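You operate a simulated robot arm through the tools that you are given. There is no shell and no other tool. Be economical: measure what you need, move in short steps, check, and stop when the job is done.

The job below is to be done with a simulated two-armed robot. You get a single attempt, and the scene is never put back.

TASK
The freezer was left open: shut it, stop the alarm, set the dial to 5.
Fine: push the drawer in first; switch on the yellow button too.

The check looks at the end state, three seconds after you hand in, the way a careful person would. Anything else that was tipped, shoved, dropped, spilled or broken makes it a failure.

THE ROBOT
Two 7-joint arms with fingered hands on one trunk, on a base that drives. Base frame: it is fixed to the floor where the robot stands at the start and does not move with it; the origin is under the middle of the robot, x ahead of it, y to its left, z up. Readings come in mm, rad, newtons and seconds.
The left shoulder is at the start at [99, 356, 865], the right one opposite. Places, roughly: alarm button [1300, -100, 700]; cool button [1200, 0, 700]; drawer one [1300, 100, 500]; freeze button [1200, -100, 700]; freezer door [1100, -400, 400]; fridge dial [1000, 200, 700]; fridge panel [1200, 100, 700]. Payload 5 kg a hand.
Tool frame (each hand has its own): the origin (TCP) lies between the finger pads and is the grasp point; the fingertips stand 52 mm ahead of it; z points along the fingers, y is the line along which they close. The gripper opens to 176 mm. The gripper's body begins 61 mm behind the TCP. The gripper is a hand of 5 fingers: y runs from the thumb to the fingers, the wrist lies at [-26, -151, -269] in the tool frame, and closing takes about 1.5 s.
Orientation is told as [roll, pitch, yaw] about the base's x, y, z axes, in that order, counted from this pose: with the fingers straight down and the wrist toward the robot, the tool's x, y and z point along [0, 1, 0], [1, 0, 0] and [0, 0, -1] of the base frame.

THE INTERFACE
- The arms move only by the tool servo_tool. It takes "left_series", "right_series" or both (then of equal length, played together; a hand with none holds still); each is a list of rows, each an object of numbers (a shift or turn left out is 0, a gripper value left out holds the last): "x", "y", "z": the shift along the tool's x, y, z in cm; "rx", "ry", "rz": the turn, a rotation vector about the tool's x, y, z in rad; "hand": the closure, from 0 (fully open) to 1 (shut). In form: [{"x": .., "y": .., "z": .., "rx": .., "ry": .., "rz": .., "hand": ..}, ...]. A call has 1 to 10 rows; each row shifts and turns the commanded pose from where the row before left it, along the tool's axes as they then stand. A row lasts 0.2 s, in which the tool goes at most 50 mm and 0.15 rad; a call with a longer step from one row to the next is refused whole, and so is a gripper value outside its range. Where a pose cannot be reached the arm comes as near as it can. A force on the tool above 90 N (or 10 N above the force at the start of the call, whichever is more), or a blocked arm, ends the call early, and 0.2 s more pass. The fingers move at their own pace (about 108 mm/s each) and stop on an object; they squeeze with about 28 N. The grip force told is the motor's: it shows also when the fingers shut on nothing. Time passes only in rows, and 0.2 s behind the last, so rows that do not move let the fingers close. It gives the time, the measured TCP pose, the force on the tool (base axes), the opening and the grip force at its end, in the units of the frame above (readings bear some noise), with the torque about the TCP (base axes, N m) and any sound that the robot's microphone picked up.
- Cameras (640 x 400 px; columns grow to the right, rows downward): "scene" is now at [196.9, 85.3, 1121.5]; the picture's right is [-0.29, -0.95, 0.12], its down [-0.42, 0.02, -0.91] and it looks along [0.86, -0.32, -0.41] (base axes); focal length 277 px, centre (320, 200). "left" rides on the left gripper at [-102, -142, -203] in its tool frame; the picture's right is [-0.79, -0.29, 0.54], its down [0.56, -0.70, 0.44] and it looks along [0.25, 0.65, 0.72] (tool axes); focal length 275 px, centre (320, 200). "right" rides on the right gripper at [102, -142, -203] in its tool frame; the picture's right is [-0.79, 0.29, -0.54], its down [-0.56, -0.70, 0.44] and it looks along [-0.25, 0.65, 0.72] (tool axes); focal length 275 px, centre (320, 200).
- capture(camera): a new picture of that camera. It takes no simulated time.
- slide_trunk(by): slides the trunk up (or, below 0, down) by that many mm; the arms and the scene camera ride with it, the base frame stays. It gives what a move gives, with no picture.
- base_move(legs): drives the robot by 1 to 6 legs, each [ahead, turn to the left] in mm and rad, along the robot's own axes; the way and the turn of a leg run together, so that a leg with both is an arc; at most 1500 mm and 3.142 rad a leg. The arms and the cameras ride along, it lands a little off, and it stops where it bumps. It gives what a move gives.
- preshape(shape, hand): the hand has 5 fingers and takes this shape, open, in about a second: jaw (thumb against the fingers, like two jaws); tri (thumb and two fingers); tip (a fingertip pinch); poke (one finger out to press); point (the index stretched); flat (the hand flat); cup (the hand cupped); fist (a fist). The gripper value then closes the fingers along that shape, each until it touches; the sizes above hold for jaw. It gives what a move gives, with no picture.
- pan_tilt(pan, tilt): turns the head with the scene camera to pan (to the left, within 1.396 rad either way) and tilt (down, from -0.506 to 1.204), counted from straight ahead of the robot. It gives what a move gives.
- pixel_to_xyz(camera, pixels): for up to 12 pixels [column, row] of the newest picture of that camera ("zoom" is the newest enlarged one), the place [x, y, z] in the base frame of the surface seen there, good to about 2 mm. It takes no simulated time.
- zoom(camera, box): a new picture of the part [left, top, right, bottom] of that camera's present view, enlarged. It takes no simulated time.
- job_done(): hands the job in; it is judged then, once.

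Work in short steps. Measure before you move; look again where a grasp or a placing could have gone wrong, and mend it. You have 80 turns and 62 pictures in all, those below and enlarged ones among them. Open the grippers and draw the arms clear of the work before you hand the job in, unless the task says otherwise; then end with one line.

The tools are called after "Emit:" by a JSON object that holds its "op" and its "data". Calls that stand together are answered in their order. servo_tool: Moves the arms, as the interface text tells. Its arguments: {"type":"object","properties":{"left_series":{"type":"array","items":{"type":"object","properties":{"x":{"type":"number"},"y":{"type":"number"},"z":{"type":"number"},"rx":{"type":"number"},"ry":{"type":"number"},"rz":{"type":"number"},"hand":{"type":"number"}}}},"right_series":{"type":"array","items":{"type":"object","properties":{"x":{"type":"number"},"y":{"type":"number"},"z":{"type":"number"},"rx":{"type":"number"},"ry":{"type":"number"},"rz":{"type":"number"},"hand":{"type":"number"}}}}},"required":[]} The other tools are called the same way: slide_trunk (by) slides the trunk up or down; preshape (shape, hand) gives the hand a shape; base_move (legs) drives the base; pan_tilt (pan, tilt) turns the head that bears the scene camera; capture (camera) takes a picture; pixel_to_xyz (camera, pixels) gives the place of the surface under pixels of a picture; zoom (camera, box) takes an enlarged picture of a part of a camera's view; job_done () hands the job in.

At the start:

```text
time_s: 0.0
left_tool_pos: [664.9, 259.4, 908.9]
left_tool_rot: [-0.092, -0.064, 0.065]
left_contact_force: [0.0, -0.2, -1.2]
left_ft_torque: [0.02, 0.01, 0.0]
left_width: 176.0
left_grip_force: 0.1
left_shape: jaw
right_tool_pos: [563.0, -353.4, 1013.7]
right_tool_rot: [-0.107, -0.136, 0.072]
right_contact_force: [0.1, -0.1, 0.7]
right_ft_torque: [-0.02, -0.05, -0.01]
right_width: 176.0
right_grip_force: 0.1
right_shape: jaw
trunk travel left (down, up): [-25.0, 776.0]
robot x, y, heading: [-57.7, 8.3, -0.152]
head pan, tilt: [-0.148, 0.463]
```

scene: 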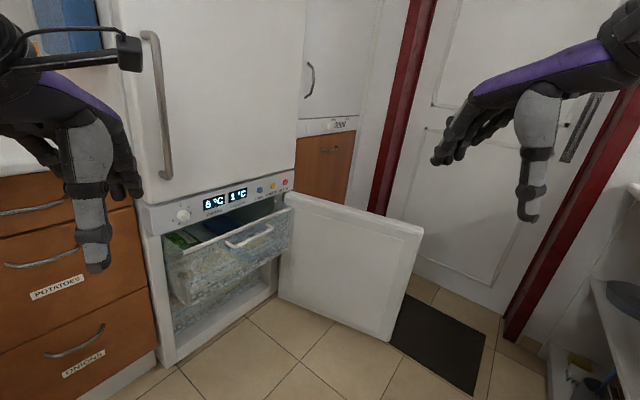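
right: 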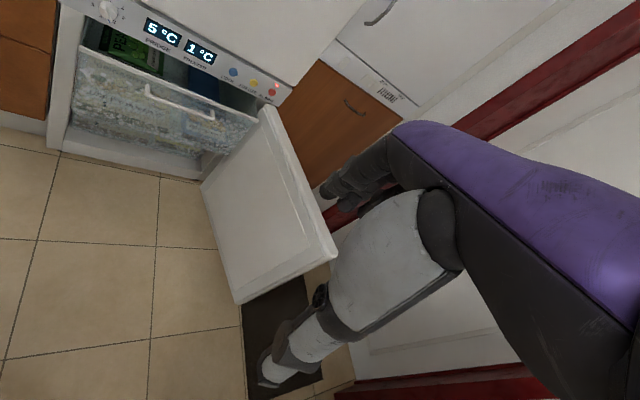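
left: 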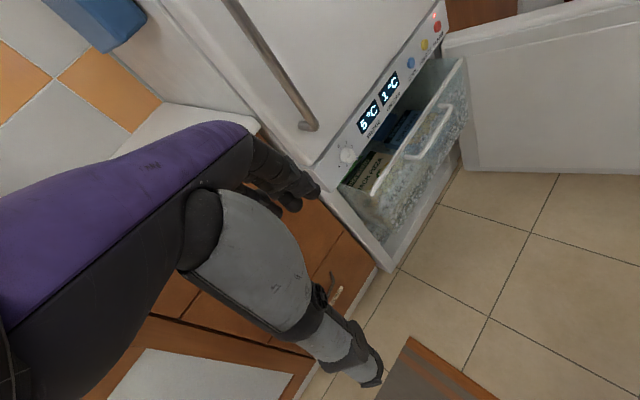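

The scene shows the freezer drawer pulled out, the door open, and the panel at about (165-295, 175-225). I zoom in on the panel and the drawer.

Emit:
{"op": "zoom", "data": {"camera": "scene", "box": [140, 160, 300, 260]}}

Emit:
{"op": "pixel_to_xyz", "data": {"camera": "scene", "pixels": [[183, 216], [260, 190], [273, 186], [285, 182], [165, 262], [292, 212], [250, 237], [285, 200], [423, 232], [392, 340], [280, 296], [165, 170]]}}

```text
4.00 times, centred on (220, 210) of scene
```

zoom: 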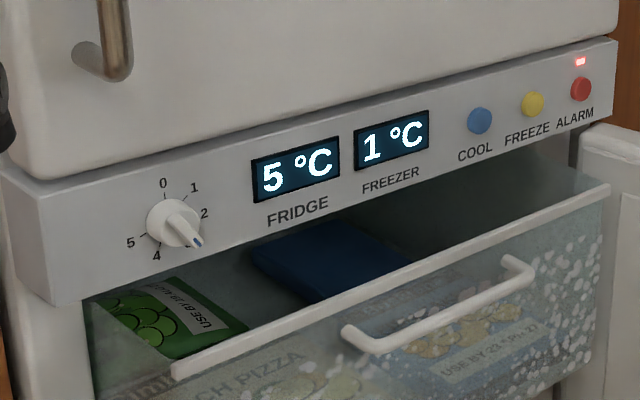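

```text
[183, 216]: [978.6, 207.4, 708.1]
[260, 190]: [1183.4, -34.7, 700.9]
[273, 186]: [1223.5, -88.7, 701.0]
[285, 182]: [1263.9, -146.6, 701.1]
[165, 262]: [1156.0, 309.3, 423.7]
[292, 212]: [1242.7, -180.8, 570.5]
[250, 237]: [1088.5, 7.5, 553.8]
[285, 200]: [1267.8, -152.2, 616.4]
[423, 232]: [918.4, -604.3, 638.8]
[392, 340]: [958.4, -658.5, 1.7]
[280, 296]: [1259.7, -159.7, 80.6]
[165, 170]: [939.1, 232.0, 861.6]
```

The dial points to about 3, and the panel runs diagonally (into the panel is about [0.81, 0.59, 0]). I measure the drawer and the dial more finely and look around for obstacles.

Emit:
{"op": "pixel_to_xyz", "data": {"camera": "zoom", "pixels": [[180, 372], [600, 192], [480, 240], [360, 340], [515, 270], [440, 315], [195, 240], [165, 222], [110, 240], [450, 165], [40, 295], [130, 290]]}}

Emit:
{"op": "pan_tilt", "data": {"pan": 0.3, "tilt": 0.8}}

Emit:
{"op": "capture", "data": {"camera": "scene"}}

Emit:
{"op": "pan_tilt", "data": {"pan": -0.7, "tilt": 0.7}}

Emit:
{"op": "capture", "data": {"camera": "scene"}}

```text
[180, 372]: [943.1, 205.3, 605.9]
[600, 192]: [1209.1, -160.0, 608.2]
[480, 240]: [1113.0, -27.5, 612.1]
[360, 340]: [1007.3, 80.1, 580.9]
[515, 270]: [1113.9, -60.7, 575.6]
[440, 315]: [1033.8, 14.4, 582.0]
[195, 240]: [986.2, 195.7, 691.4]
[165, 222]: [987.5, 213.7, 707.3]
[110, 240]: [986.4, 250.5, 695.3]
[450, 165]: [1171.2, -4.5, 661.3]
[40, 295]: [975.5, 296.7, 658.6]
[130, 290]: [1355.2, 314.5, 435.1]
```

```text
time_s: 0.9
left_tool_pos: [739.9, 214.6, 880.6]
left_tool_rot: [-0.048, -0.064, 0.156]
left_contact_force: [1.1, 0.1, 1.3]
left_ft_torque: [0.07, 0.16, -0.06]
left_width: 175.9
left_grip_force: 0.1
left_shape: jaw
right_tool_pos: [596.2, -364.6, 986.8]
right_tool_rot: [-0.132, -0.114, 0.192]
right_contact_force: [-1.7, 0.1, -0.1]
right_ft_torque: [-0.11, -0.04, -0.01]
right_width: 175.7
right_grip_force: 0.0
right_shape: jaw
trunk travel left (down, up): [-25.0, 776.0]
robot x, y, heading: [-18.9, 0.1, -0.051]
head pan, tilt: [0.3, 0.799]
```

```text
57 pictures are left
```

scene: 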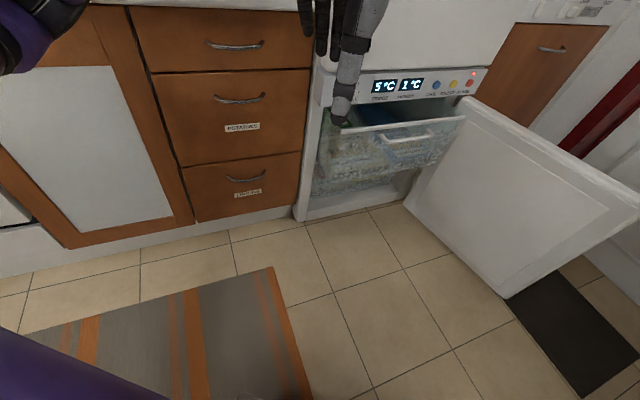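

```text
time_s: 2.2
left_tool_pos: [742.6, 206.0, 880.2]
left_tool_rot: [-0.049, -0.061, 0.142]
left_contact_force: [0.3, 0.5, -0.2]
left_ft_torque: [0.02, -0.02, 0.0]
left_width: 176.2
left_grip_force: 0.1
left_shape: jaw
right_tool_pos: [598.7, -368.4, 985.1]
right_tool_rot: [-0.132, -0.112, 0.19]
right_contact_force: [0.8, 0.6, -0.1]
right_ft_torque: [-0.03, -0.02, 0.0]
right_width: 175.9
right_grip_force: 0.1
right_shape: jaw
trunk travel left (down, up): [-25.0, 776.0]
robot x, y, heading: [-16.8, 3.1, -0.048]
head pan, tilt: [-0.7, 0.7]
```

```text
56 pictures are left
```

scene: 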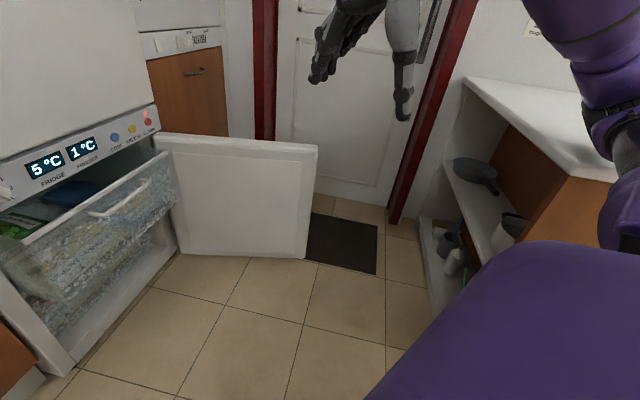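

The right side has a low shelf unit; I measure the free floor and the shelf, to see where the base can stand.

Emit:
{"op": "pixel_to_xyz", "data": {"camera": "scene", "pixels": [[430, 300], [465, 80], [575, 185], [395, 215], [316, 147], [304, 257], [180, 253], [160, 140], [270, 215], [350, 270], [165, 155], [95, 330]]}}

```text
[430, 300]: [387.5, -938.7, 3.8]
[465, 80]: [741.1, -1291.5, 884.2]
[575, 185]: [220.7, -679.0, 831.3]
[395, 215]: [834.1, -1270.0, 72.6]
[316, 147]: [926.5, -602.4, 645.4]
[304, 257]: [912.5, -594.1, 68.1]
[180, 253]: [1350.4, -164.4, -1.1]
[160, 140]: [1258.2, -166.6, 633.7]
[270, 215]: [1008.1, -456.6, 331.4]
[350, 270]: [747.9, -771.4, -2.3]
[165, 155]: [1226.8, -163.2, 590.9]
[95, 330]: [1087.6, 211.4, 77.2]
```

The fridge front is the line through [1183, -35] along [0.59, -0.81]; the corridor is narrow, so I will stand squarely in front at about 700 mm. First I draw both hands back so they clear the fridge.

Emit:
{"op": "servo_tool", "data": {"left_series": [{"y": -4.5}, {"y": -4.5}, {"y": -4.5}, {"y": -4.5}, {"y": -4}], "right_series": [{"y": -2}, {"y": -2}, {"y": -2}, {"y": -2}, {"y": -1}]}}

Emit:
{"op": "pan_tilt", "data": {"pan": -1.39, "tilt": 0.7}}

Emit:
{"op": "capture", "data": {"camera": "scene"}}

```text
time_s: 2.5
left_tool_pos: [742.6, 90.7, 902.1]
left_tool_rot: [0.12, -0.143, 0.249]
left_contact_force: [50.3, -22.7, 43.8]
left_ft_torque: [4.34, 8.16, 3.6]
left_width: 175.9
left_grip_force: 0.0
left_shape: jaw
right_tool_pos: [584.9, -485.8, 830.2]
right_tool_rot: [0.049, 0.119, 0.212]
right_contact_force: [-14.1, -10.1, -119.2]
right_ft_torque: [13.05, -7.39, 5.86]
right_width: 174.3
right_grip_force: 0.2
right_shape: jaw
trunk travel left (down, up): [-25.0, 776.0]
robot x, y, heading: [7.6, 2.1, 0.016]
head pan, tilt: [-0.7, 0.7]
stopped in row 1 (left hand): the arm was blocked; the commanded pose is now the measured one
```

```text
time_s: 3.6
left_tool_pos: [686.2, 125.4, 913.0]
left_tool_rot: [0.058, -0.115, 0.171]
left_contact_force: [3.4, 7.6, -0.4]
left_ft_torque: [-0.88, 0.61, -0.42]
left_width: 176.0
left_grip_force: 0.1
left_shape: jaw
right_tool_pos: [525.5, -436.0, 1006.5]
right_tool_rot: [-0.153, -0.19, 0.238]
right_contact_force: [-36.0, -5.1, 12.0]
right_ft_torque: [-1.29, -4.02, -2.36]
right_width: 176.0
right_grip_force: 0.1
right_shape: jaw
trunk travel left (down, up): [-25.0, 776.0]
robot x, y, heading: [-38.0, 1.7, -0.088]
head pan, tilt: [-1.389, 0.7]
```

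```text
55 pictures are left
```

scene: 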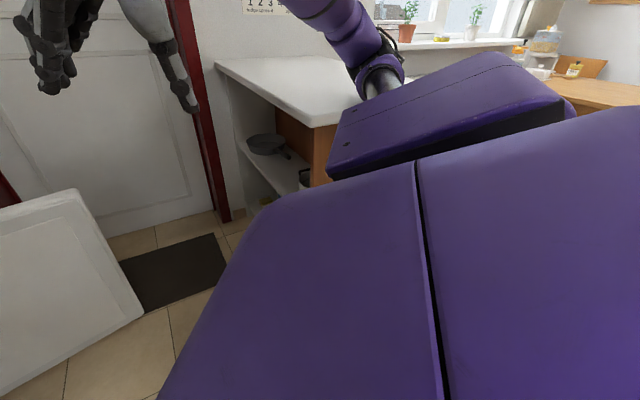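

The arms stopped in row 1 with odd forces and the base seems to sway. I let it rest a moment and read again.

Emit:
{"op": "servo_tool", "data": {"left_series": [{}, {}, {}, {}, {}]}}

Emit:
{"op": "capture", "data": {"camera": "right"}}

Emit:
{"op": "capture", "data": {"camera": "left"}}

```text
time_s: 3.9
left_tool_pos: [702.6, 68.5, 886.5]
left_tool_rot: [0.122, -0.12, 0.235]
left_contact_force: [15.8, -5.0, 1.2]
left_ft_torque: [0.76, 2.01, 0.39]
left_width: 175.9
left_grip_force: 0.0
left_shape: jaw
right_tool_pos: [525.8, -448.2, 996.3]
right_tool_rot: [-0.162, -0.189, 0.366]
right_contact_force: [-1.5, -11.2, -9.1]
right_ft_torque: [2.08, -1.56, 0.89]
right_width: 175.8
right_grip_force: 0.2
right_shape: jaw
trunk travel left (down, up): [-25.0, 776.0]
robot x, y, heading: [-31.3, -2.7, -0.096]
head pan, tilt: [-1.389, 0.7]
stopped in row 1 (right hand): the arm was blocked; the commanded pose is now the measured one
```

```text
54 pictures are left
```

right: 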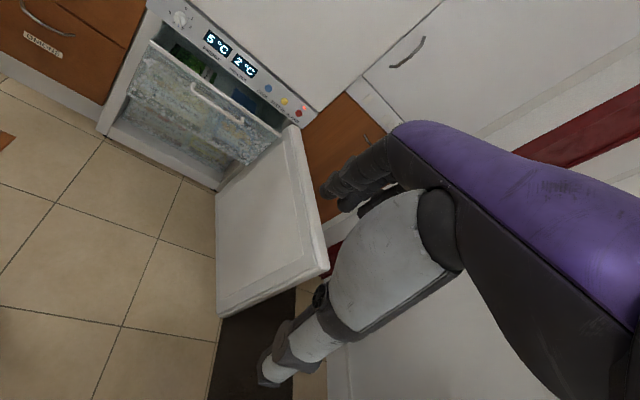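

```text
53 pictures are left
```

left: 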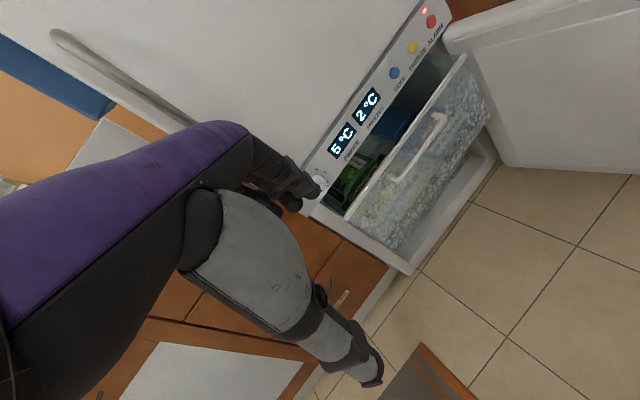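

The elbow of the right arm appears near the counter at (385, 75) in the last scene picture. I measure the elbow and the counter there.

Emit:
{"op": "pixel_to_xyz", "data": {"camera": "scene", "pixels": [[385, 75], [345, 30], [330, 115], [310, 125], [215, 65], [300, 80], [420, 30], [600, 80], [450, 110], [345, 100], [250, 300], [560, 90]]}}

Emit:
{"op": "servo_tool", "data": {"right_series": [{}, {}, {}]}}

```text
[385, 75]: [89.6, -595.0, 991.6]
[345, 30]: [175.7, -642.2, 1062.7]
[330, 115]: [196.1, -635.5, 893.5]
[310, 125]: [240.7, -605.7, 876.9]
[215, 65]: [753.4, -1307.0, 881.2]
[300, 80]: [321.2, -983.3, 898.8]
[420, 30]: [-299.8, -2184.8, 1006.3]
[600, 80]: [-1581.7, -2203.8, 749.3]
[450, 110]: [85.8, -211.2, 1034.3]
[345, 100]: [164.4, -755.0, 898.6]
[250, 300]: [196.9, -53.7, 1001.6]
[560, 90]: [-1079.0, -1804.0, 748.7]
```

```text
time_s: 4.2
left_tool_pos: [682.1, -35.0, 886.3]
left_tool_rot: [0.233, -0.177, 0.18]
left_contact_force: [-9.5, -1.3, 4.0]
left_ft_torque: [0.0, -1.05, -0.32]
left_width: 175.1
left_grip_force: 0.1
left_shape: jaw
right_tool_pos: [524.8, -522.7, 995.1]
right_tool_rot: [-0.133, -0.298, 0.391]
right_contact_force: [4.0, -4.7, -4.8]
right_ft_torque: [0.53, 0.41, 0.2]
right_width: 176.0
right_grip_force: 0.1
right_shape: jaw
trunk travel left (down, up): [-25.0, 776.0]
robot x, y, heading: [-11.4, -8.7, -0.054]
head pan, tilt: [-1.389, 0.7]
stopped in row 1 (left hand): the arm was blocked; the commanded pose is now the measured one
```

The right elbow's underside (330, 115) at z≈893 sits right above the counter (z≈880), probably touching it. I raise the trunk 80 mm to free it.

Emit:
{"op": "slide_trunk", "data": {"by": 80}}

Emit:
{"op": "servo_tool", "data": {"right_series": [{}, {}, {}]}}

Emit:
{"op": "capture", "data": {"camera": "scene"}}

```text
time_s: 4.5
left_tool_pos: [686.3, -35.6, 902.2]
left_tool_rot: [0.223, -0.194, 0.193]
left_contact_force: [9.4, 12.5, -1.6]
left_ft_torque: [-1.53, 1.11, -0.23]
left_width: 175.8
left_grip_force: 0.0
left_shape: jaw
right_tool_pos: [508.2, -553.6, 988.4]
right_tool_rot: [-0.119, -0.337, 0.321]
right_contact_force: [-15.3, 12.3, 14.2]
right_ft_torque: [-1.85, -1.16, -1.18]
right_width: 175.7
right_grip_force: 0.1
right_shape: jaw
trunk travel left (down, up): [-29.0, 772.0]
robot x, y, heading: [0.8, -16.0, -0.035]
head pan, tilt: [-1.389, 0.7]
stopped: the arm was blocked; the commanded pose is now the measured one
```

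```text
time_s: 5.5
left_tool_pos: [634.9, -26.1, 917.5]
left_tool_rot: [0.215, -0.21, 0.201]
left_contact_force: [-7.0, -4.5, 2.2]
left_ft_torque: [0.7, -0.75, 0.35]
left_width: 175.8
left_grip_force: 0.0
left_shape: jaw
right_tool_pos: [461.7, -545.5, 999.4]
right_tool_rot: [-0.124, -0.341, 0.327]
right_contact_force: [-17.8, -12.2, -4.8]
right_ft_torque: [1.86, -2.98, 0.63]
right_width: 176.0
right_grip_force: 0.1
right_shape: jaw
trunk travel left (down, up): [-29.0, 772.0]
robot x, y, heading: [-38.1, -11.7, -0.124]
head pan, tilt: [-1.389, 0.7]
stopped in row 3 (right hand): the arm was blocked; the commanded pose is now the measured one
```

```text
52 pictures are left
```

scene: 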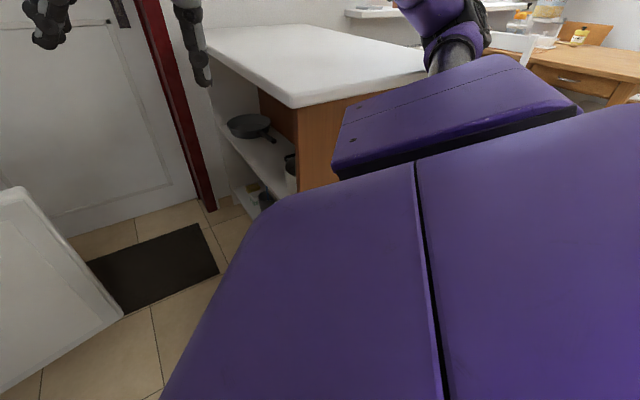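

The base still sways between headings -0.03 and -0.12. I look at the robot's left side for a contact there.

Emit:
{"op": "pan_tilt", "data": {"pan": 1.2, "tilt": 0.7}}

Emit:
{"op": "capture", "data": {"camera": "scene"}}

```text
time_s: 7.9
left_tool_pos: [639.5, -30.3, 912.6]
left_tool_rot: [0.216, -0.201, 0.189]
left_contact_force: [1.6, 0.7, -1.2]
left_ft_torque: [-0.06, 0.06, 0.0]
left_width: 175.6
left_grip_force: 0.1
left_shape: jaw
right_tool_pos: [456.6, -554.2, 998.6]
right_tool_rot: [-0.143, -0.329, 0.306]
right_contact_force: [1.0, -1.0, -1.7]
right_ft_torque: [0.12, 0.03, 0.0]
right_width: 175.8
right_grip_force: 0.1
right_shape: jaw
trunk travel left (down, up): [-29.0, 772.0]
robot x, y, heading: [-35.7, -9.8, -0.129]
head pan, tilt: [1.201, 0.7]
```

```text
51 pictures are left
```

scene: 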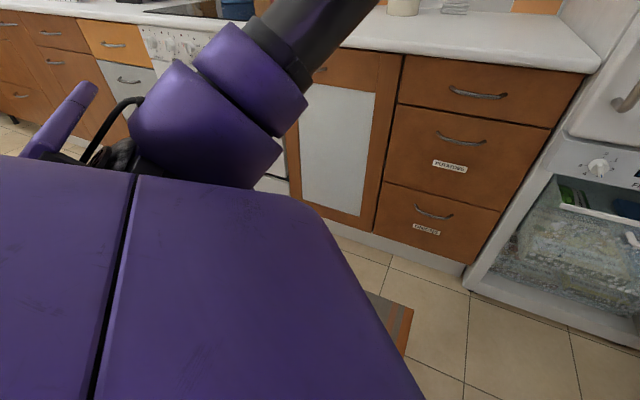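

Left side is clear; at rest the forces are now zero. I try backing the base 150 mm off the counter to see if the sway ends.

Emit:
{"op": "base_move", "data": {"legs": [[-150, 0]]}}

Emit:
{"op": "servo_tool", "data": {"right_series": [{}, {}, {}]}}

```text
time_s: 8.9
left_tool_pos: [547.6, -28.4, 928.0]
left_tool_rot: [0.232, -0.235, 0.197]
left_contact_force: [-6.3, -6.6, 7.2]
left_ft_torque: [0.6, -0.52, 0.04]
left_width: 175.9
left_grip_force: 0.0
left_shape: jaw
right_tool_pos: [374.9, -552.0, 999.6]
right_tool_rot: [-0.123, -0.37, 0.332]
right_contact_force: [-5.4, -4.4, 1.2]
right_ft_torque: [0.43, -0.57, 0.07]
right_width: 176.2
right_grip_force: 0.0
right_shape: jaw
trunk travel left (down, up): [-29.0, 772.0]
robot x, y, heading: [-106.6, -2.6, -0.121]
head pan, tilt: [1.201, 0.7]
stopped in leg 1: the robot was blocked; the commanded pose is now the measured one
```

```text
time_s: 9.7
left_tool_pos: [550.6, -26.1, 926.4]
left_tool_rot: [0.23, -0.231, 0.201]
left_contact_force: [0.5, 0.8, -0.7]
left_ft_torque: [-0.12, 0.05, -0.06]
left_width: 175.8
left_grip_force: 0.0
left_shape: jaw
right_tool_pos: [377.0, -547.0, 1001.5]
right_tool_rot: [-0.125, -0.367, 0.335]
right_contact_force: [-0.1, 1.7, 0.5]
right_ft_torque: [-0.16, 0.02, -0.06]
right_width: 175.9
right_grip_force: 0.0
right_shape: jaw
trunk travel left (down, up): [-29.0, 772.0]
robot x, y, heading: [-104.6, 0.2, -0.122]
head pan, tilt: [1.201, 0.7]
```

The idle rows now ran through without a block. I raise the trunk again so the right elbow stands well clear of the counter.

Emit:
{"op": "slide_trunk", "data": {"by": 60}}

Emit:
{"op": "pan_tilt", "data": {"pan": -1.39, "tilt": 0.8}}

Emit:
{"op": "capture", "data": {"camera": "scene"}}

```text
time_s: 10.7
left_tool_pos: [551.6, -26.5, 983.2]
left_tool_rot: [0.233, -0.229, 0.201]
left_contact_force: [0.6, -0.1, -1.0]
left_ft_torque: [-0.01, 0.11, -0.01]
left_width: 176.1
left_grip_force: 0.0
left_shape: jaw
right_tool_pos: [379.9, -546.4, 1058.8]
right_tool_rot: [-0.119, -0.364, 0.334]
right_contact_force: [0.7, 0.2, -0.2]
right_ft_torque: [0.05, 0.08, 0.02]
right_width: 175.7
right_grip_force: 0.0
right_shape: jaw
trunk travel left (down, up): [-89.0, 712.0]
robot x, y, heading: [-106.1, 0.9, -0.118]
head pan, tilt: [1.201, 0.7]
```

```text
time_s: 13.1
left_tool_pos: [549.6, -26.6, 986.0]
left_tool_rot: [0.231, -0.23, 0.202]
left_contact_force: [-0.2, 0.1, 0.8]
left_ft_torque: [0.02, 0.02, 0.02]
left_width: 175.8
left_grip_force: 0.0
left_shape: jaw
right_tool_pos: [377.6, -547.6, 1061.1]
right_tool_rot: [-0.121, -0.366, 0.333]
right_contact_force: [0.7, -0.8, 0.5]
right_ft_torque: [-0.02, -0.04, -0.02]
right_width: 175.9
right_grip_force: 0.1
right_shape: jaw
trunk travel left (down, up): [-89.0, 712.0]
robot x, y, heading: [-108.1, -3.9, -0.115]
head pan, tilt: [-1.389, 0.799]
```

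```text
50 pictures are left
```

scene: 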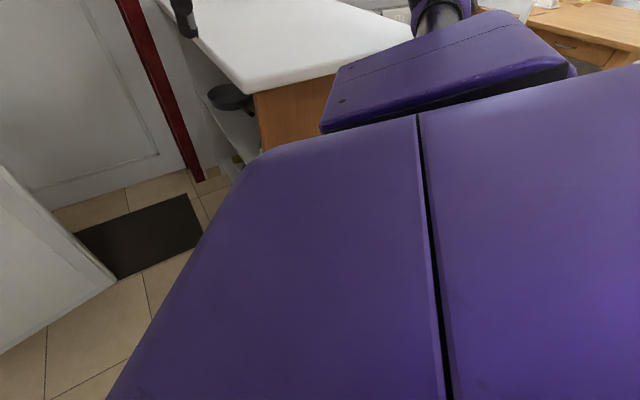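

Stable now. I draw the left hand back and to the left with gentle steps.

Emit:
{"op": "servo_tool", "data": {"left_series": [{"y": -1.5, "x": 1.5}, {"y": -1.5, "x": 2}, {"y": -1.5, "x": 2}, {"y": -1.5, "x": 2}, {"y": -1.5, "x": 2}, {"y": -1.5, "x": 2}, {"y": -1.5, "x": 2}]}}

```text
time_s: 14.9
left_tool_pos: [441.4, 105.2, 980.0]
left_tool_rot: [0.25, -0.178, 0.338]
left_contact_force: [-3.9, 3.2, 2.6]
left_ft_torque: [-0.41, -0.42, -0.14]
left_width: 175.9
left_grip_force: 0.0
left_shape: jaw
right_tool_pos: [361.0, -543.3, 1072.3]
right_tool_rot: [-0.133, -0.383, 0.336]
right_contact_force: [-4.3, 3.4, 3.6]
right_ft_torque: [-0.41, -0.41, -0.27]
right_width: 175.9
right_grip_force: 0.0
right_shape: jaw
trunk travel left (down, up): [-89.0, 712.0]
robot x, y, heading: [-106.7, -2.4, -0.115]
head pan, tilt: [-1.389, 0.799]
stopped in row 7 (left hand): the arm was blocked; the commanded pose is now the measured one
```

The left hand is back at a safe distance. Now I drive toward the spot in front of the freezer.

Emit:
{"op": "base_move", "data": {"legs": [[0, -0.1], [480, 0]]}}

```text
time_s: 18.0
left_tool_pos: [840.6, -67.6, 987.3]
left_tool_rot: [0.234, -0.185, 0.172]
left_contact_force: [4.1, -3.1, -2.3]
left_ft_torque: [0.38, 0.39, 0.14]
left_width: 176.1
left_grip_force: 0.1
left_shape: jaw
right_tool_pos: [678.8, -690.6, 1091.6]
right_tool_rot: [-0.165, -0.36, 0.168]
right_contact_force: [2.7, -8.3, -9.7]
right_ft_torque: [0.9, 0.22, 0.16]
right_width: 176.1
right_grip_force: 0.1
right_shape: jaw
trunk travel left (down, up): [-89.0, 712.0]
robot x, y, heading: [282.3, -89.4, -0.315]
head pan, tilt: [-1.389, 0.799]
stopped in leg 2: the robot was blocked; the commanded pose is now the measured one
```

Blocked with heading drifted right, so something on the right side touched. I look to the right and measure.

Emit:
{"op": "capture", "data": {"camera": "scene"}}

Emit:
{"op": "servo_tool", "data": {"right_series": [{}, {}]}}

```text
49 pictures are left
```

scene: 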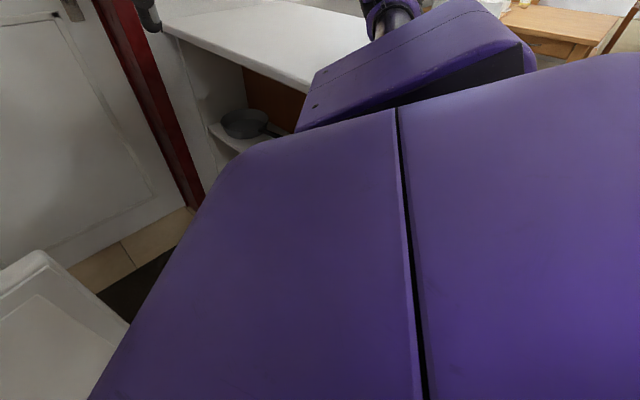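

```text
time_s: 18.8
left_tool_pos: [834.9, -66.6, 990.4]
left_tool_rot: [0.247, -0.191, 0.218]
left_contact_force: [1.6, -0.6, -0.6]
left_ft_torque: [0.08, 0.18, 0.06]
left_width: 176.1
left_grip_force: 0.0
left_shape: jaw
right_tool_pos: [682.9, -688.9, 1078.1]
right_tool_rot: [-0.138, -0.332, 0.182]
right_contact_force: [0.6, -0.1, 0.1]
right_ft_torque: [0.03, 0.1, 0.08]
right_width: 176.0
right_grip_force: 0.0
right_shape: jaw
trunk travel left (down, up): [-89.0, 712.0]
robot x, y, heading: [286.1, -93.9, -0.311]
head pan, tilt: [-1.389, 0.799]
stopped in row 2 (right hand): the arm was blocked; the commanded pose is now the measured one
```

I measure the outline of the body's right side against the counter edge.

Emit:
{"op": "pixel_to_xyz", "data": {"camera": "scene", "pixels": [[310, 90], [305, 120], [240, 170], [130, 340], [290, 75], [170, 30], [370, 15], [395, 25], [285, 120], [500, 80], [300, 40], [25, 260]]}}

```text
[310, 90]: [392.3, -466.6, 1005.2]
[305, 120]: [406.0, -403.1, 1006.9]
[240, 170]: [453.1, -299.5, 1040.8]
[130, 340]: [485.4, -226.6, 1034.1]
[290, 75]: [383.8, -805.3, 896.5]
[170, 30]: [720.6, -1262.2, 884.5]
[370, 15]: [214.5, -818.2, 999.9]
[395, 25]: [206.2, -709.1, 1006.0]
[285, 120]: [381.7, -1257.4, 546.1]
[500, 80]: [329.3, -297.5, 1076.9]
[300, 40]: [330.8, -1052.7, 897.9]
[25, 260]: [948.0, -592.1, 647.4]
```

The right elbow reaches out over the counter (about [214, -818, 1000]). I raise the trunk further and bring the right hand inward in short steps.

Emit:
{"op": "slide_trunk", "data": {"by": 100}}

Emit:
{"op": "servo_tool", "data": {"right_series": [{"x": 2}, {"x": 2}, {"x": 2}, {"x": 2}, {"x": 2}, {"x": 2}, {"x": 2}]}}

Emit:
{"op": "capture", "data": {"camera": "scene"}}

```text
time_s: 20.1
left_tool_pos: [824.5, -94.3, 1087.1]
left_tool_rot: [0.269, -0.207, 0.176]
left_contact_force: [-1.6, -5.8, 1.2]
left_ft_torque: [0.65, -0.26, 0.17]
left_width: 175.9
left_grip_force: 0.0
left_shape: jaw
right_tool_pos: [666.8, -717.7, 1157.2]
right_tool_rot: [-0.12, -0.361, 0.17]
right_contact_force: [-0.7, -6.2, -3.6]
right_ft_torque: [0.69, -0.27, 0.29]
right_width: 175.7
right_grip_force: 0.0
right_shape: jaw
trunk travel left (down, up): [-189.0, 612.0]
robot x, y, heading: [282.8, -93.1, -0.309]
head pan, tilt: [-1.389, 0.799]
```

```text
time_s: 21.7
left_tool_pos: [824.4, -89.9, 1088.6]
left_tool_rot: [0.267, -0.205, 0.182]
left_contact_force: [-0.4, 0.9, 0.4]
left_ft_torque: [0.01, -0.04, 0.02]
left_width: 175.9
left_grip_force: 0.1
left_shape: jaw
right_tool_pos: [648.9, -577.3, 1143.9]
right_tool_rot: [-0.122, -0.362, 0.173]
right_contact_force: [1.0, 1.0, -0.5]
right_ft_torque: [-0.1, 0.07, 0.0]
right_width: 176.0
right_grip_force: 0.0
right_shape: jaw
trunk travel left (down, up): [-189.0, 612.0]
robot x, y, heading: [286.7, -95.4, -0.313]
head pan, tilt: [-1.389, 0.799]
```

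```text
48 pictures are left
```

scene: 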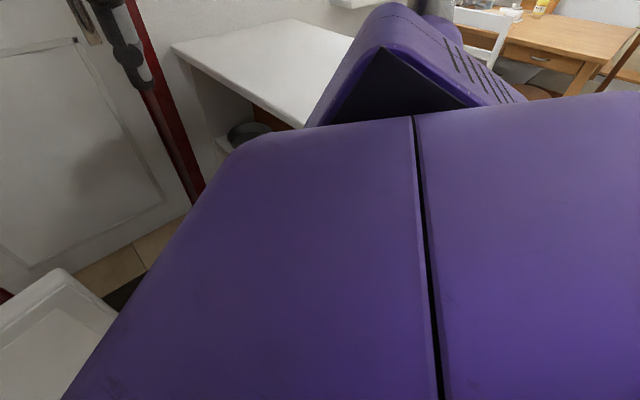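

Motion was free this time. Now I turn left to face the fridge in a first step.

Emit:
{"op": "base_move", "data": {"legs": [[0, 0.5]]}}

Emit:
{"op": "pan_tilt", "data": {"pan": -0.2, "tilt": 0.8}}

Emit:
{"op": "capture", "data": {"camera": "scene"}}

```text
time_s: 23.6
left_tool_pos: [760.4, 169.1, 1088.6]
left_tool_rot: [0.266, -0.205, 0.683]
left_contact_force: [0.2, -0.3, -0.6]
left_ft_torque: [-0.07, 0.01, 0.0]
left_width: 175.9
left_grip_force: 0.0
left_shape: jaw
right_tool_pos: [840.0, -342.3, 1143.6]
right_tool_rot: [-0.125, -0.362, 0.674]
right_contact_force: [1.5, -0.4, 0.4]
right_ft_torque: [-0.04, -0.01, -0.03]
right_width: 175.6
right_grip_force: 0.2
right_shape: jaw
trunk travel left (down, up): [-189.0, 612.0]
robot x, y, heading: [290.0, -96.9, 0.187]
head pan, tilt: [-1.389, 0.799]
```

```text
time_s: 24.9
left_tool_pos: [747.3, 167.9, 1094.5]
left_tool_rot: [0.259, -0.216, 0.687]
left_contact_force: [-0.3, 0.2, 0.3]
left_ft_torque: [-0.01, -0.02, -0.02]
left_width: 175.9
left_grip_force: 0.0
left_shape: jaw
right_tool_pos: [825.6, -345.2, 1148.4]
right_tool_rot: [-0.131, -0.373, 0.678]
right_contact_force: [0.0, 0.7, 0.0]
right_ft_torque: [-0.01, -0.04, 0.0]
right_width: 176.0
right_grip_force: 0.1
right_shape: jaw
trunk travel left (down, up): [-189.0, 612.0]
robot x, y, heading: [289.8, -97.2, 0.191]
head pan, tilt: [-0.201, 0.799]
```

```text
47 pictures are left
```

scene: 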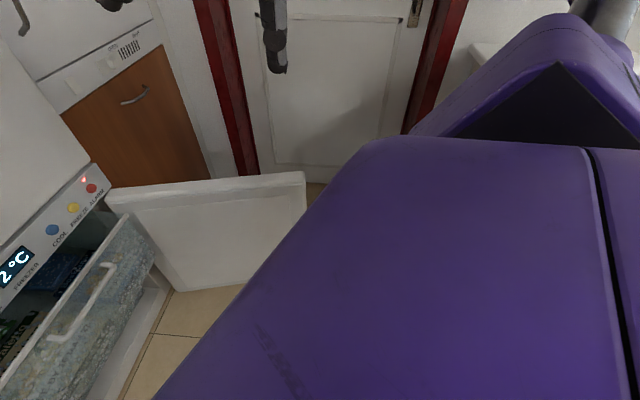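

Turning was free. I turn the rest of the way to face the panel squarely.

Emit:
{"op": "base_move", "data": {"legs": [[0, 0.38]]}}

Emit:
{"op": "pan_tilt", "data": {"pan": -0.3, "tilt": 0.8}}

Emit:
{"op": "capture", "data": {"camera": "scene"}}

Emit:
{"op": "pixel_to_xyz", "data": {"camera": "scene", "pixels": [[320, 200], [100, 200], [200, 200], [320, 100]]}}

```text
time_s: 26.5
left_tool_pos: [616.2, 319.9, 1092.7]
left_tool_rot: [0.258, -0.214, 1.063]
left_contact_force: [0.2, 0.7, -0.9]
left_ft_torque: [-0.12, -0.02, 0.01]
left_width: 175.7
left_grip_force: 0.1
left_shape: jaw
right_tool_pos: [878.9, -130.1, 1148.6]
right_tool_rot: [-0.132, -0.374, 1.054]
right_contact_force: [-0.6, 0.6, 0.7]
right_ft_torque: [-0.05, -0.01, -0.04]
right_width: 175.8
right_grip_force: 0.0
right_shape: jaw
trunk travel left (down, up): [-189.0, 612.0]
robot x, y, heading: [290.3, -101.4, 0.566]
head pan, tilt: [-0.201, 0.799]
```

```text
time_s: 27.1
left_tool_pos: [607.4, 320.2, 1097.5]
left_tool_rot: [0.255, -0.212, 1.094]
left_contact_force: [-1.0, -0.1, -0.1]
left_ft_torque: [-0.01, -0.1, -0.01]
left_width: 175.8
left_grip_force: 0.0
left_shape: jaw
right_tool_pos: [865.3, -138.8, 1155.8]
right_tool_rot: [-0.139, -0.386, 1.057]
right_contact_force: [-0.3, -0.9, 0.9]
right_ft_torque: [0.01, -0.1, -0.07]
right_width: 176.0
right_grip_force: 0.1
right_shape: jaw
trunk travel left (down, up): [-189.0, 612.0]
robot x, y, heading: [290.7, -99.5, 0.569]
head pan, tilt: [-0.3, 0.799]
```

```text
46 pictures are left
```

scene: 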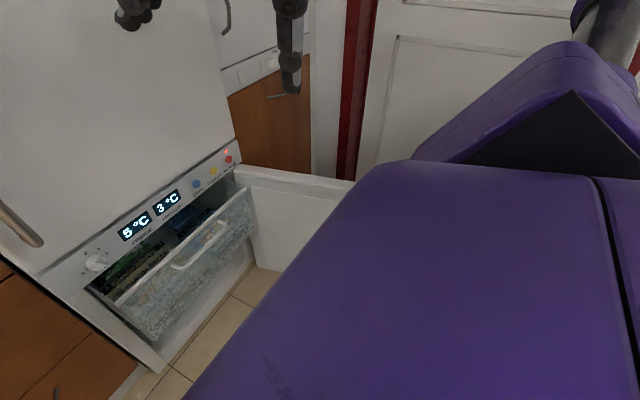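

```text
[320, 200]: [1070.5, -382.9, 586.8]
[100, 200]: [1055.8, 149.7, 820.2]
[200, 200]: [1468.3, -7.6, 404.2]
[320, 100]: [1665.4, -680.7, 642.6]
```

The right hand hangs at about n=319 mm before the drawer handle's middle. I make it a fist and turn it so the fingers point at the fridge.

Emit:
{"op": "preshape", "data": {"hand": "right", "shape": "fist"}}

Emit:
{"op": "servo_tool", "data": {"right_series": [{"rx": -0.1215, "ry": -0.0276, "rz": 0.0434}, {"rx": -0.1215, "ry": -0.0276, "rz": 0.0434}, {"rx": -0.1215, "ry": -0.0276, "rz": 0.0434}, {"rx": -0.1215, "ry": -0.0276, "rz": 0.0434}, {"rx": -0.1215, "ry": -0.0276, "rz": 0.0434}, {"rx": -0.1215, "ry": -0.0276, "rz": 0.0434}, {"rx": -0.1215, "ry": -0.0276, "rz": 0.0434}, {"rx": -0.1215, "ry": -0.0276, "rz": 0.0434}]}}

Emit:
{"op": "pan_tilt", "data": {"pan": -0.4, "tilt": 0.4}}

Emit:
{"op": "capture", "data": {"camera": "scene"}}

```text
time_s: 28.1
left_tool_pos: [608.8, 319.1, 1096.6]
left_tool_rot: [0.254, -0.213, 1.091]
left_contact_force: [0.0, 0.6, -0.6]
left_ft_torque: [0.02, 0.05, -0.01]
left_width: 176.2
left_grip_force: 0.0
left_shape: jaw
right_tool_pos: [867.5, -137.6, 1154.2]
right_tool_rot: [-0.138, -0.385, 1.058]
right_contact_force: [0.4, -0.1, 0.4]
right_ft_torque: [0.04, 0.07, -0.01]
right_width: 0.0
right_grip_force: 0.0
right_shape: fist
trunk travel left (down, up): [-189.0, 612.0]
robot x, y, heading: [292.0, -100.8, 0.57]
head pan, tilt: [-0.3, 0.799]
```

```text
time_s: 29.9
left_tool_pos: [609.0, 319.9, 1095.6]
left_tool_rot: [0.258, -0.211, 1.093]
left_contact_force: [0.2, -0.1, -0.7]
left_ft_torque: [-0.03, 0.05, 0.01]
left_width: 176.0
left_grip_force: 0.1
left_shape: jaw
right_tool_pos: [1031.0, -145.1, 1387.9]
right_tool_rot: [-0.003, -1.396, 0.632]
right_contact_force: [-0.5, 0.0, 0.0]
right_ft_torque: [0.03, 0.0, -0.01]
right_width: 0.2
right_grip_force: 0.0
right_shape: fist
right hand out of reach, approached as far as the arm can: row 1, 2, 3, 4, 5, 6, 7, 8
trunk travel left (down, up): [-189.0, 612.0]
robot x, y, heading: [293.3, -98.3, 0.561]
head pan, tilt: [-0.3, 0.799]
```

```text
time_s: 30.7
left_tool_pos: [609.5, 314.2, 1105.9]
left_tool_rot: [0.234, -0.214, 1.09]
left_contact_force: [0.2, -0.6, -0.2]
left_ft_torque: [-0.01, -0.01, 0.0]
left_width: 176.0
left_grip_force: 0.1
left_shape: jaw
right_tool_pos: [1029.7, -145.9, 1388.4]
right_tool_rot: [-0.002, -1.397, 0.631]
right_contact_force: [0.7, -0.9, -0.7]
right_ft_torque: [0.02, 0.0, -0.01]
right_width: 0.0
right_grip_force: 0.0
right_shape: fist
trunk travel left (down, up): [-189.0, 612.0]
robot x, y, heading: [291.4, -103.8, 0.562]
head pan, tilt: [-0.4, 0.4]
```

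```text
45 pictures are left
```

scene: 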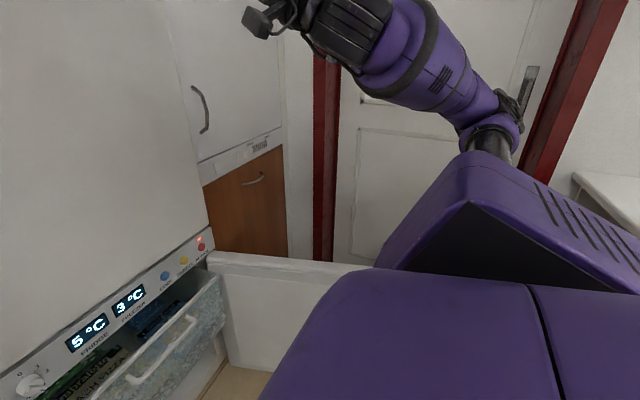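

The orientation is right, but the hand was pushed up to z=1388 since the wanted place was too near the body. I now lower the command in a few steps.

Emit:
{"op": "servo_tool", "data": {"right_series": [{"y": -4, "z": 0.7}, {"y": -4, "z": 0.7}, {"y": -4, "z": 0.7}, {"y": -4, "z": 0.7}]}}

```text
time_s: 31.7
left_tool_pos: [606.7, 314.0, 1105.1]
left_tool_rot: [0.236, -0.218, 1.087]
left_contact_force: [-0.4, -0.2, 1.1]
left_ft_torque: [-0.01, -0.11, -0.07]
left_width: 175.9
left_grip_force: 0.0
left_shape: jaw
right_tool_pos: [1100.6, -145.6, 1287.7]
right_tool_rot: [-0.028, -1.399, 0.657]
right_contact_force: [-0.3, 0.1, -0.9]
right_ft_torque: [0.09, -0.07, -0.03]
right_width: 167.8
right_grip_force: 0.0
right_shape: fist
right hand out of reach, approached as far as the arm can: row 1, 2, 3, 4
trunk travel left (down, up): [-189.0, 612.0]
robot x, y, heading: [289.1, -99.9, 0.562]
head pan, tilt: [-0.4, 0.4]
```

The wrist cannot come nearer than about 350 mm to the shoulder, so I go around: shift the command to the right, which also draws the hand off the fridge.

Emit:
{"op": "servo_tool", "data": {"right_series": [{"x": -4.5, "hand": 1}, {"x": -4.5}, {"x": -4.5}, {"x": -4.5}, {"x": -4.5}, {"x": -4.5}, {"x": -4.5}]}}

Emit:
{"op": "capture", "data": {"camera": "scene"}}

```text
time_s: 33.3
left_tool_pos: [604.8, 315.7, 1105.8]
left_tool_rot: [0.24, -0.221, 1.088]
left_contact_force: [-5.6, 0.7, 0.3]
left_ft_torque: [-0.12, -0.75, -0.24]
left_width: 175.9
left_grip_force: 0.0
left_shape: jaw
right_tool_pos: [1284.5, -398.4, 1284.3]
right_tool_rot: [-0.002, -1.395, 0.632]
right_contact_force: [-0.2, 4.3, -11.4]
right_ft_torque: [0.96, -0.91, -0.38]
right_width: 167.8
right_grip_force: 0.1
right_shape: fist
trunk travel left (down, up): [-189.0, 612.0]
robot x, y, heading: [290.1, -95.8, 0.566]
head pan, tilt: [-0.4, 0.4]
```

```text
44 pictures are left
```

scene: 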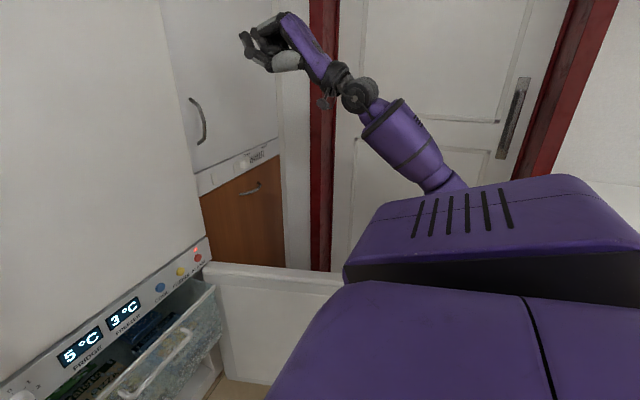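

The commanded pose follows the measured one, so steps count from here. The hand is at n=132, s=354; I lower it about 450 mm while drawing back a little.

Emit:
{"op": "servo_tool", "data": {"right_series": [{"y": -4.6, "z": -0.2}, {"y": -4.6, "z": -0.2}, {"y": -4.6, "z": -0.2}, {"y": -4.6, "z": -0.2}, {"y": -4.6, "z": -0.2}, {"y": -4.6, "z": -0.2}, {"y": -4.6, "z": -0.2}, {"y": -4.6, "z": -0.2}, {"y": -4.6, "z": -0.2}, {"y": -4.6, "z": -0.2}]}}

Emit:
{"op": "capture", "data": {"camera": "scene"}}

```text
time_s: 35.5
left_tool_pos: [608.8, 315.5, 1101.6]
left_tool_rot: [0.244, -0.219, 1.086]
left_contact_force: [0.8, -1.0, 0.4]
left_ft_torque: [0.07, 0.12, 0.06]
left_width: 176.0
left_grip_force: 0.0
left_shape: jaw
right_tool_pos: [1207.2, -457.4, 835.6]
right_tool_rot: [0.003, -1.397, 0.63]
right_contact_force: [0.5, -0.3, 0.6]
right_ft_torque: [-0.06, 0.06, 0.02]
right_width: 167.8
right_grip_force: 0.1
right_shape: fist
trunk travel left (down, up): [-189.0, 612.0]
robot x, y, heading: [292.2, -97.9, 0.566]
head pan, tilt: [-0.4, 0.4]
```

```text
43 pictures are left
```

scene: 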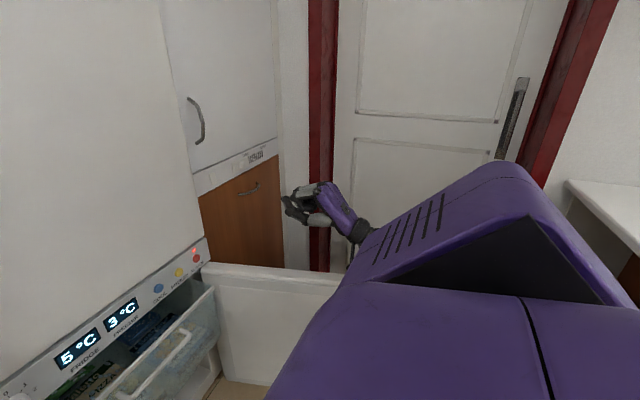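

The hand is at s=356, n=230, z=836. I bring it left over the door's top (z≈645) to before the drawer handle.

Emit:
{"op": "servo_tool", "data": {"right_series": [{"x": 4.6}, {"x": 4.6}, {"x": 4.6}, {"x": 4.6}, {"x": 4.6}, {"x": 4.6}, {"x": 4.3, "y": -2}, {"x": 4.3, "y": -2}, {"x": 4.3, "y": -2}, {"x": 4.3, "y": -2}]}}

Emit:
{"op": "pan_tilt", "data": {"pan": -0.3, "tilt": 0.7}}

Emit:
{"op": "capture", "data": {"camera": "scene"}}

Emit:
{"op": "capture", "data": {"camera": "right"}}

```text
time_s: 37.7
left_tool_pos: [607.7, 315.0, 1101.9]
left_tool_rot: [0.246, -0.219, 1.083]
left_contact_force: [0.2, -0.2, 0.3]
left_ft_torque: [0.01, 0.02, -0.01]
left_width: 176.0
left_grip_force: 0.0
left_shape: jaw
right_tool_pos: [981.6, -188.6, 790.5]
right_tool_rot: [0.065, -1.392, 0.584]
right_contact_force: [-0.2, 0.1, 0.5]
right_ft_torque: [0.01, -0.02, -0.02]
right_width: 168.3
right_grip_force: 0.1
right_shape: fist
right hand out of reach, approached as far as the arm can: row 8, 9, 10
trunk travel left (down, up): [-189.0, 612.0]
robot x, y, heading: [292.8, -98.8, 0.569]
head pan, tilt: [-0.4, 0.4]
```

```text
time_s: 38.5
left_tool_pos: [606.1, 319.5, 1092.4]
left_tool_rot: [0.268, -0.217, 1.081]
left_contact_force: [-1.2, 0.0, 0.2]
left_ft_torque: [0.02, -0.02, -0.02]
left_width: 175.8
left_grip_force: 0.1
left_shape: jaw
right_tool_pos: [981.5, -189.6, 790.3]
right_tool_rot: [0.064, -1.393, 0.582]
right_contact_force: [-0.9, 0.6, 0.4]
right_ft_torque: [-0.01, -0.02, -0.01]
right_width: 168.0
right_grip_force: 0.0
right_shape: fist
trunk travel left (down, up): [-189.0, 612.0]
robot x, y, heading: [293.9, -98.5, 0.564]
head pan, tilt: [-0.3, 0.7]
```

```text
42 pictures are left
```

scene: 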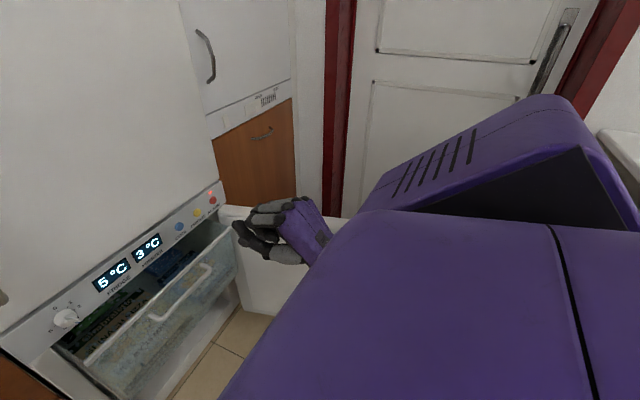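

```text
41 pictures are left
```

right: 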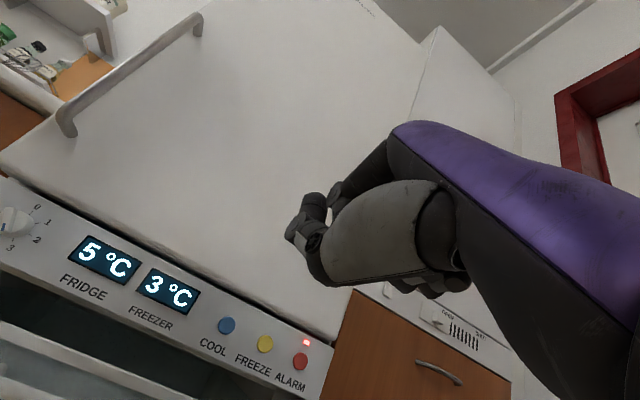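

Hand at s≈6, n≈254, z=790. The handle is at s≈-100, n≈85, z≈576, so I go left 106 mm and down 225 mm.

Emit:
{"op": "servo_tool", "data": {"right_series": [{"x": 1.5, "y": -3.9, "z": 0.5}, {"x": 1.5, "y": -3.9, "z": 0.5}, {"x": 1.5, "y": -3.9, "z": 0.5}, {"x": 2, "y": -3.8, "z": 0.5}, {"x": 2, "y": -3.8, "z": 0.5}, {"x": 2, "y": -3.6, "z": 0.5}]}}

Emit:
{"op": "capture", "data": {"camera": "scene"}}

Emit:
{"op": "capture", "data": {"camera": "right"}}

```text
time_s: 39.9
left_tool_pos: [605.8, 318.6, 1093.5]
left_tool_rot: [0.268, -0.216, 1.083]
left_contact_force: [0.8, 0.2, -0.1]
left_ft_torque: [0.0, 0.03, 0.01]
left_width: 175.9
left_grip_force: 0.0
left_shape: jaw
right_tool_pos: [991.9, -244.2, 599.1]
right_tool_rot: [0.101, -1.393, 0.546]
right_contact_force: [0.2, 0.5, -0.3]
right_ft_torque: [-0.03, 0.04, -0.01]
right_width: 168.0
right_grip_force: 0.0
right_shape: fist
right hand out of reach, approached as far as the arm can: row 1, 2, 3, 4, 5, 6
trunk travel left (down, up): [-189.0, 612.0]
robot x, y, heading: [290.8, -98.8, 0.566]
head pan, tilt: [-0.3, 0.7]
```

```text
40 pictures are left
```

scene: 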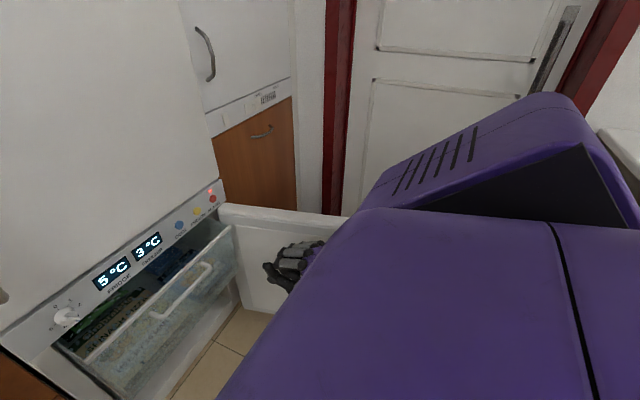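

```text
39 pictures are left
```

right: 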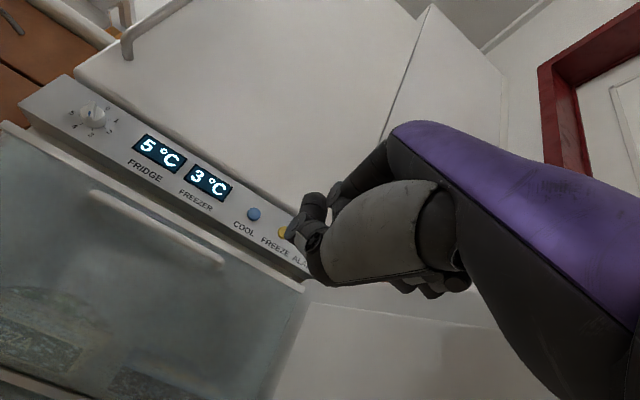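

The arm could not go further left so near the body. I move forward 100 mm first, then left.

Emit:
{"op": "servo_tool", "data": {"right_series": [{"z": 3.5}, {"z": 3.5}, {"z": 3, "y": -1}, {"x": 3, "y": -0.5}, {"x": 3}, {"x": 3}, {"x": 3}]}}

Emit:
{"op": "capture", "data": {"camera": "scene"}}

```text
time_s: 41.5
left_tool_pos: [605.8, 318.0, 1095.0]
left_tool_rot: [0.266, -0.217, 1.083]
left_contact_force: [0.2, -1.0, 1.0]
left_ft_torque: [0.0, -0.04, 0.02]
left_width: 176.0
left_grip_force: 0.0
left_shape: jaw
right_tool_pos: [1064.6, -196.2, 590.7]
right_tool_rot: [0.12, -1.393, 0.535]
right_contact_force: [-0.6, 0.5, 0.2]
right_ft_torque: [-0.03, 0.02, -0.03]
right_width: 168.0
right_grip_force: 0.0
right_shape: fist
right hand out of reach, approached as far as the arm can: row 1, 2, 3, 4, 5, 6, 7
trunk travel left (down, up): [-189.0, 612.0]
robot x, y, heading: [292.4, -100.0, 0.562]
head pan, tilt: [-0.3, 0.7]
```

```text
38 pictures are left
```

scene: 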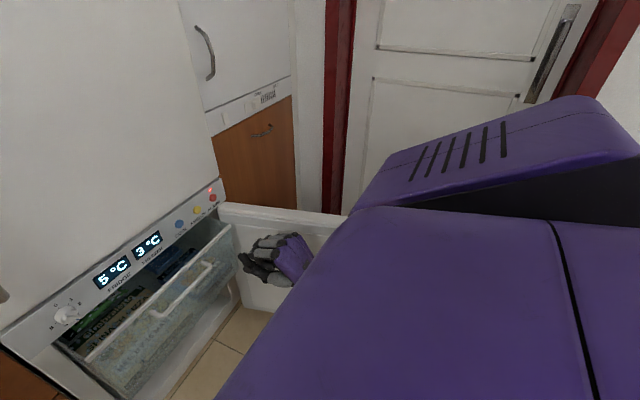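

The hand stays at s≈61. Turning the base left by 0.2 rad carries the hand to the drawer's middle instead.

Emit:
{"op": "base_move", "data": {"legs": [[0, 0.2]]}}

Emit:
{"op": "capture", "data": {"camera": "scene"}}

Emit:
{"op": "capture", "data": {"camera": "right"}}

```text
time_s: 42.7
left_tool_pos: [517.7, 372.0, 1094.1]
left_tool_rot: [0.264, -0.218, 1.279]
left_contact_force: [0.4, -0.6, 0.5]
left_ft_torque: [0.02, 0.03, 0.01]
left_width: 175.9
left_grip_force: 0.1
left_shape: jaw
right_tool_pos: [1069.1, -41.1, 591.8]
right_tool_rot: [0.126, -1.392, 0.728]
right_contact_force: [0.1, -1.3, -0.3]
right_ft_torque: [0.03, -0.03, 0.05]
right_width: 168.1
right_grip_force: 0.1
right_shape: fist
trunk travel left (down, up): [-189.0, 612.0]
robot x, y, heading: [294.3, -100.5, 0.757]
head pan, tilt: [-0.3, 0.7]
```

```text
37 pictures are left
```

scene: 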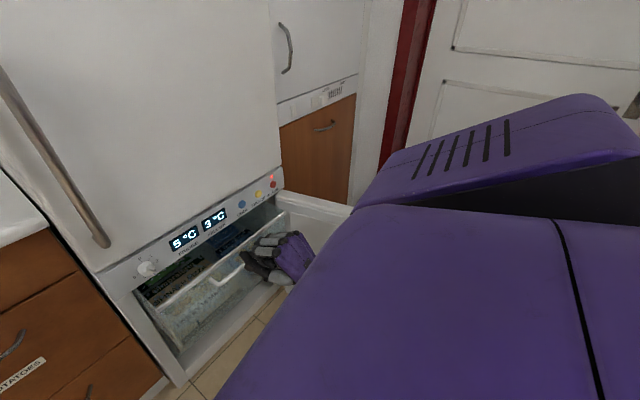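

```text
36 pictures are left
```

right: 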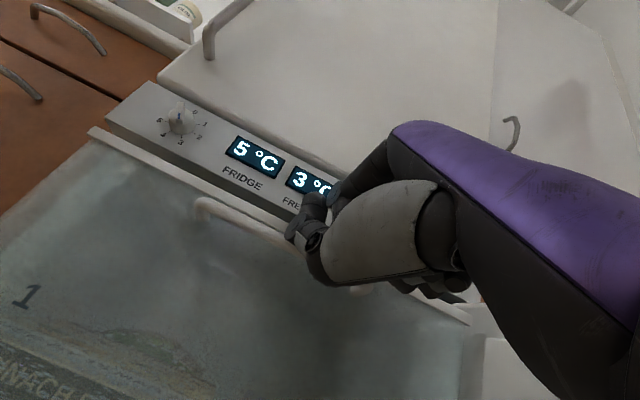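

The fist is right before the handle (s≈-62, n≈96). I lower it 25 mm and push slowly along the panel's normal.

Emit:
{"op": "servo_tool", "data": {"right_series": [{"y": -2.5}, {"z": 1.95, "x": -0.4}, {"z": 1.95, "x": -0.4}, {"z": 1.95, "x": -0.4}, {"z": 1.95, "x": -0.4}]}}

Emit:
{"op": "zoom", "data": {"camera": "scene", "box": [100, 160, 340, 310]}}

```text
time_s: 43.9
left_tool_pos: [509.3, 373.3, 1093.7]
left_tool_rot: [0.267, -0.212, 1.309]
left_contact_force: [0.2, -0.2, -0.3]
left_ft_torque: [-0.04, -0.06, 0.0]
left_width: 175.8
left_grip_force: 0.1
left_shape: jaw
right_tool_pos: [1123.0, -0.8, 560.5]
right_tool_rot: [0.126, -1.405, 0.728]
right_contact_force: [-1.1, 0.1, -0.5]
right_ft_torque: [0.03, -0.01, -0.03]
right_width: 167.8
right_grip_force: 0.0
right_shape: fist
trunk travel left (down, up): [-189.0, 612.0]
robot x, y, heading: [292.9, -103.8, 0.764]
head pan, tilt: [-0.3, 0.7]
```

```text
2.67 times, centred on (220, 235) of scene
```

zoom: 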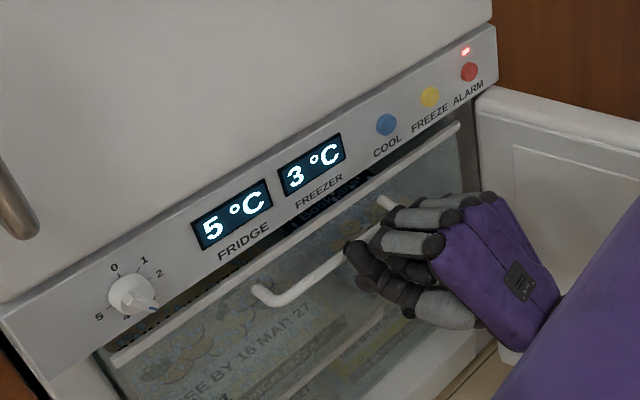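

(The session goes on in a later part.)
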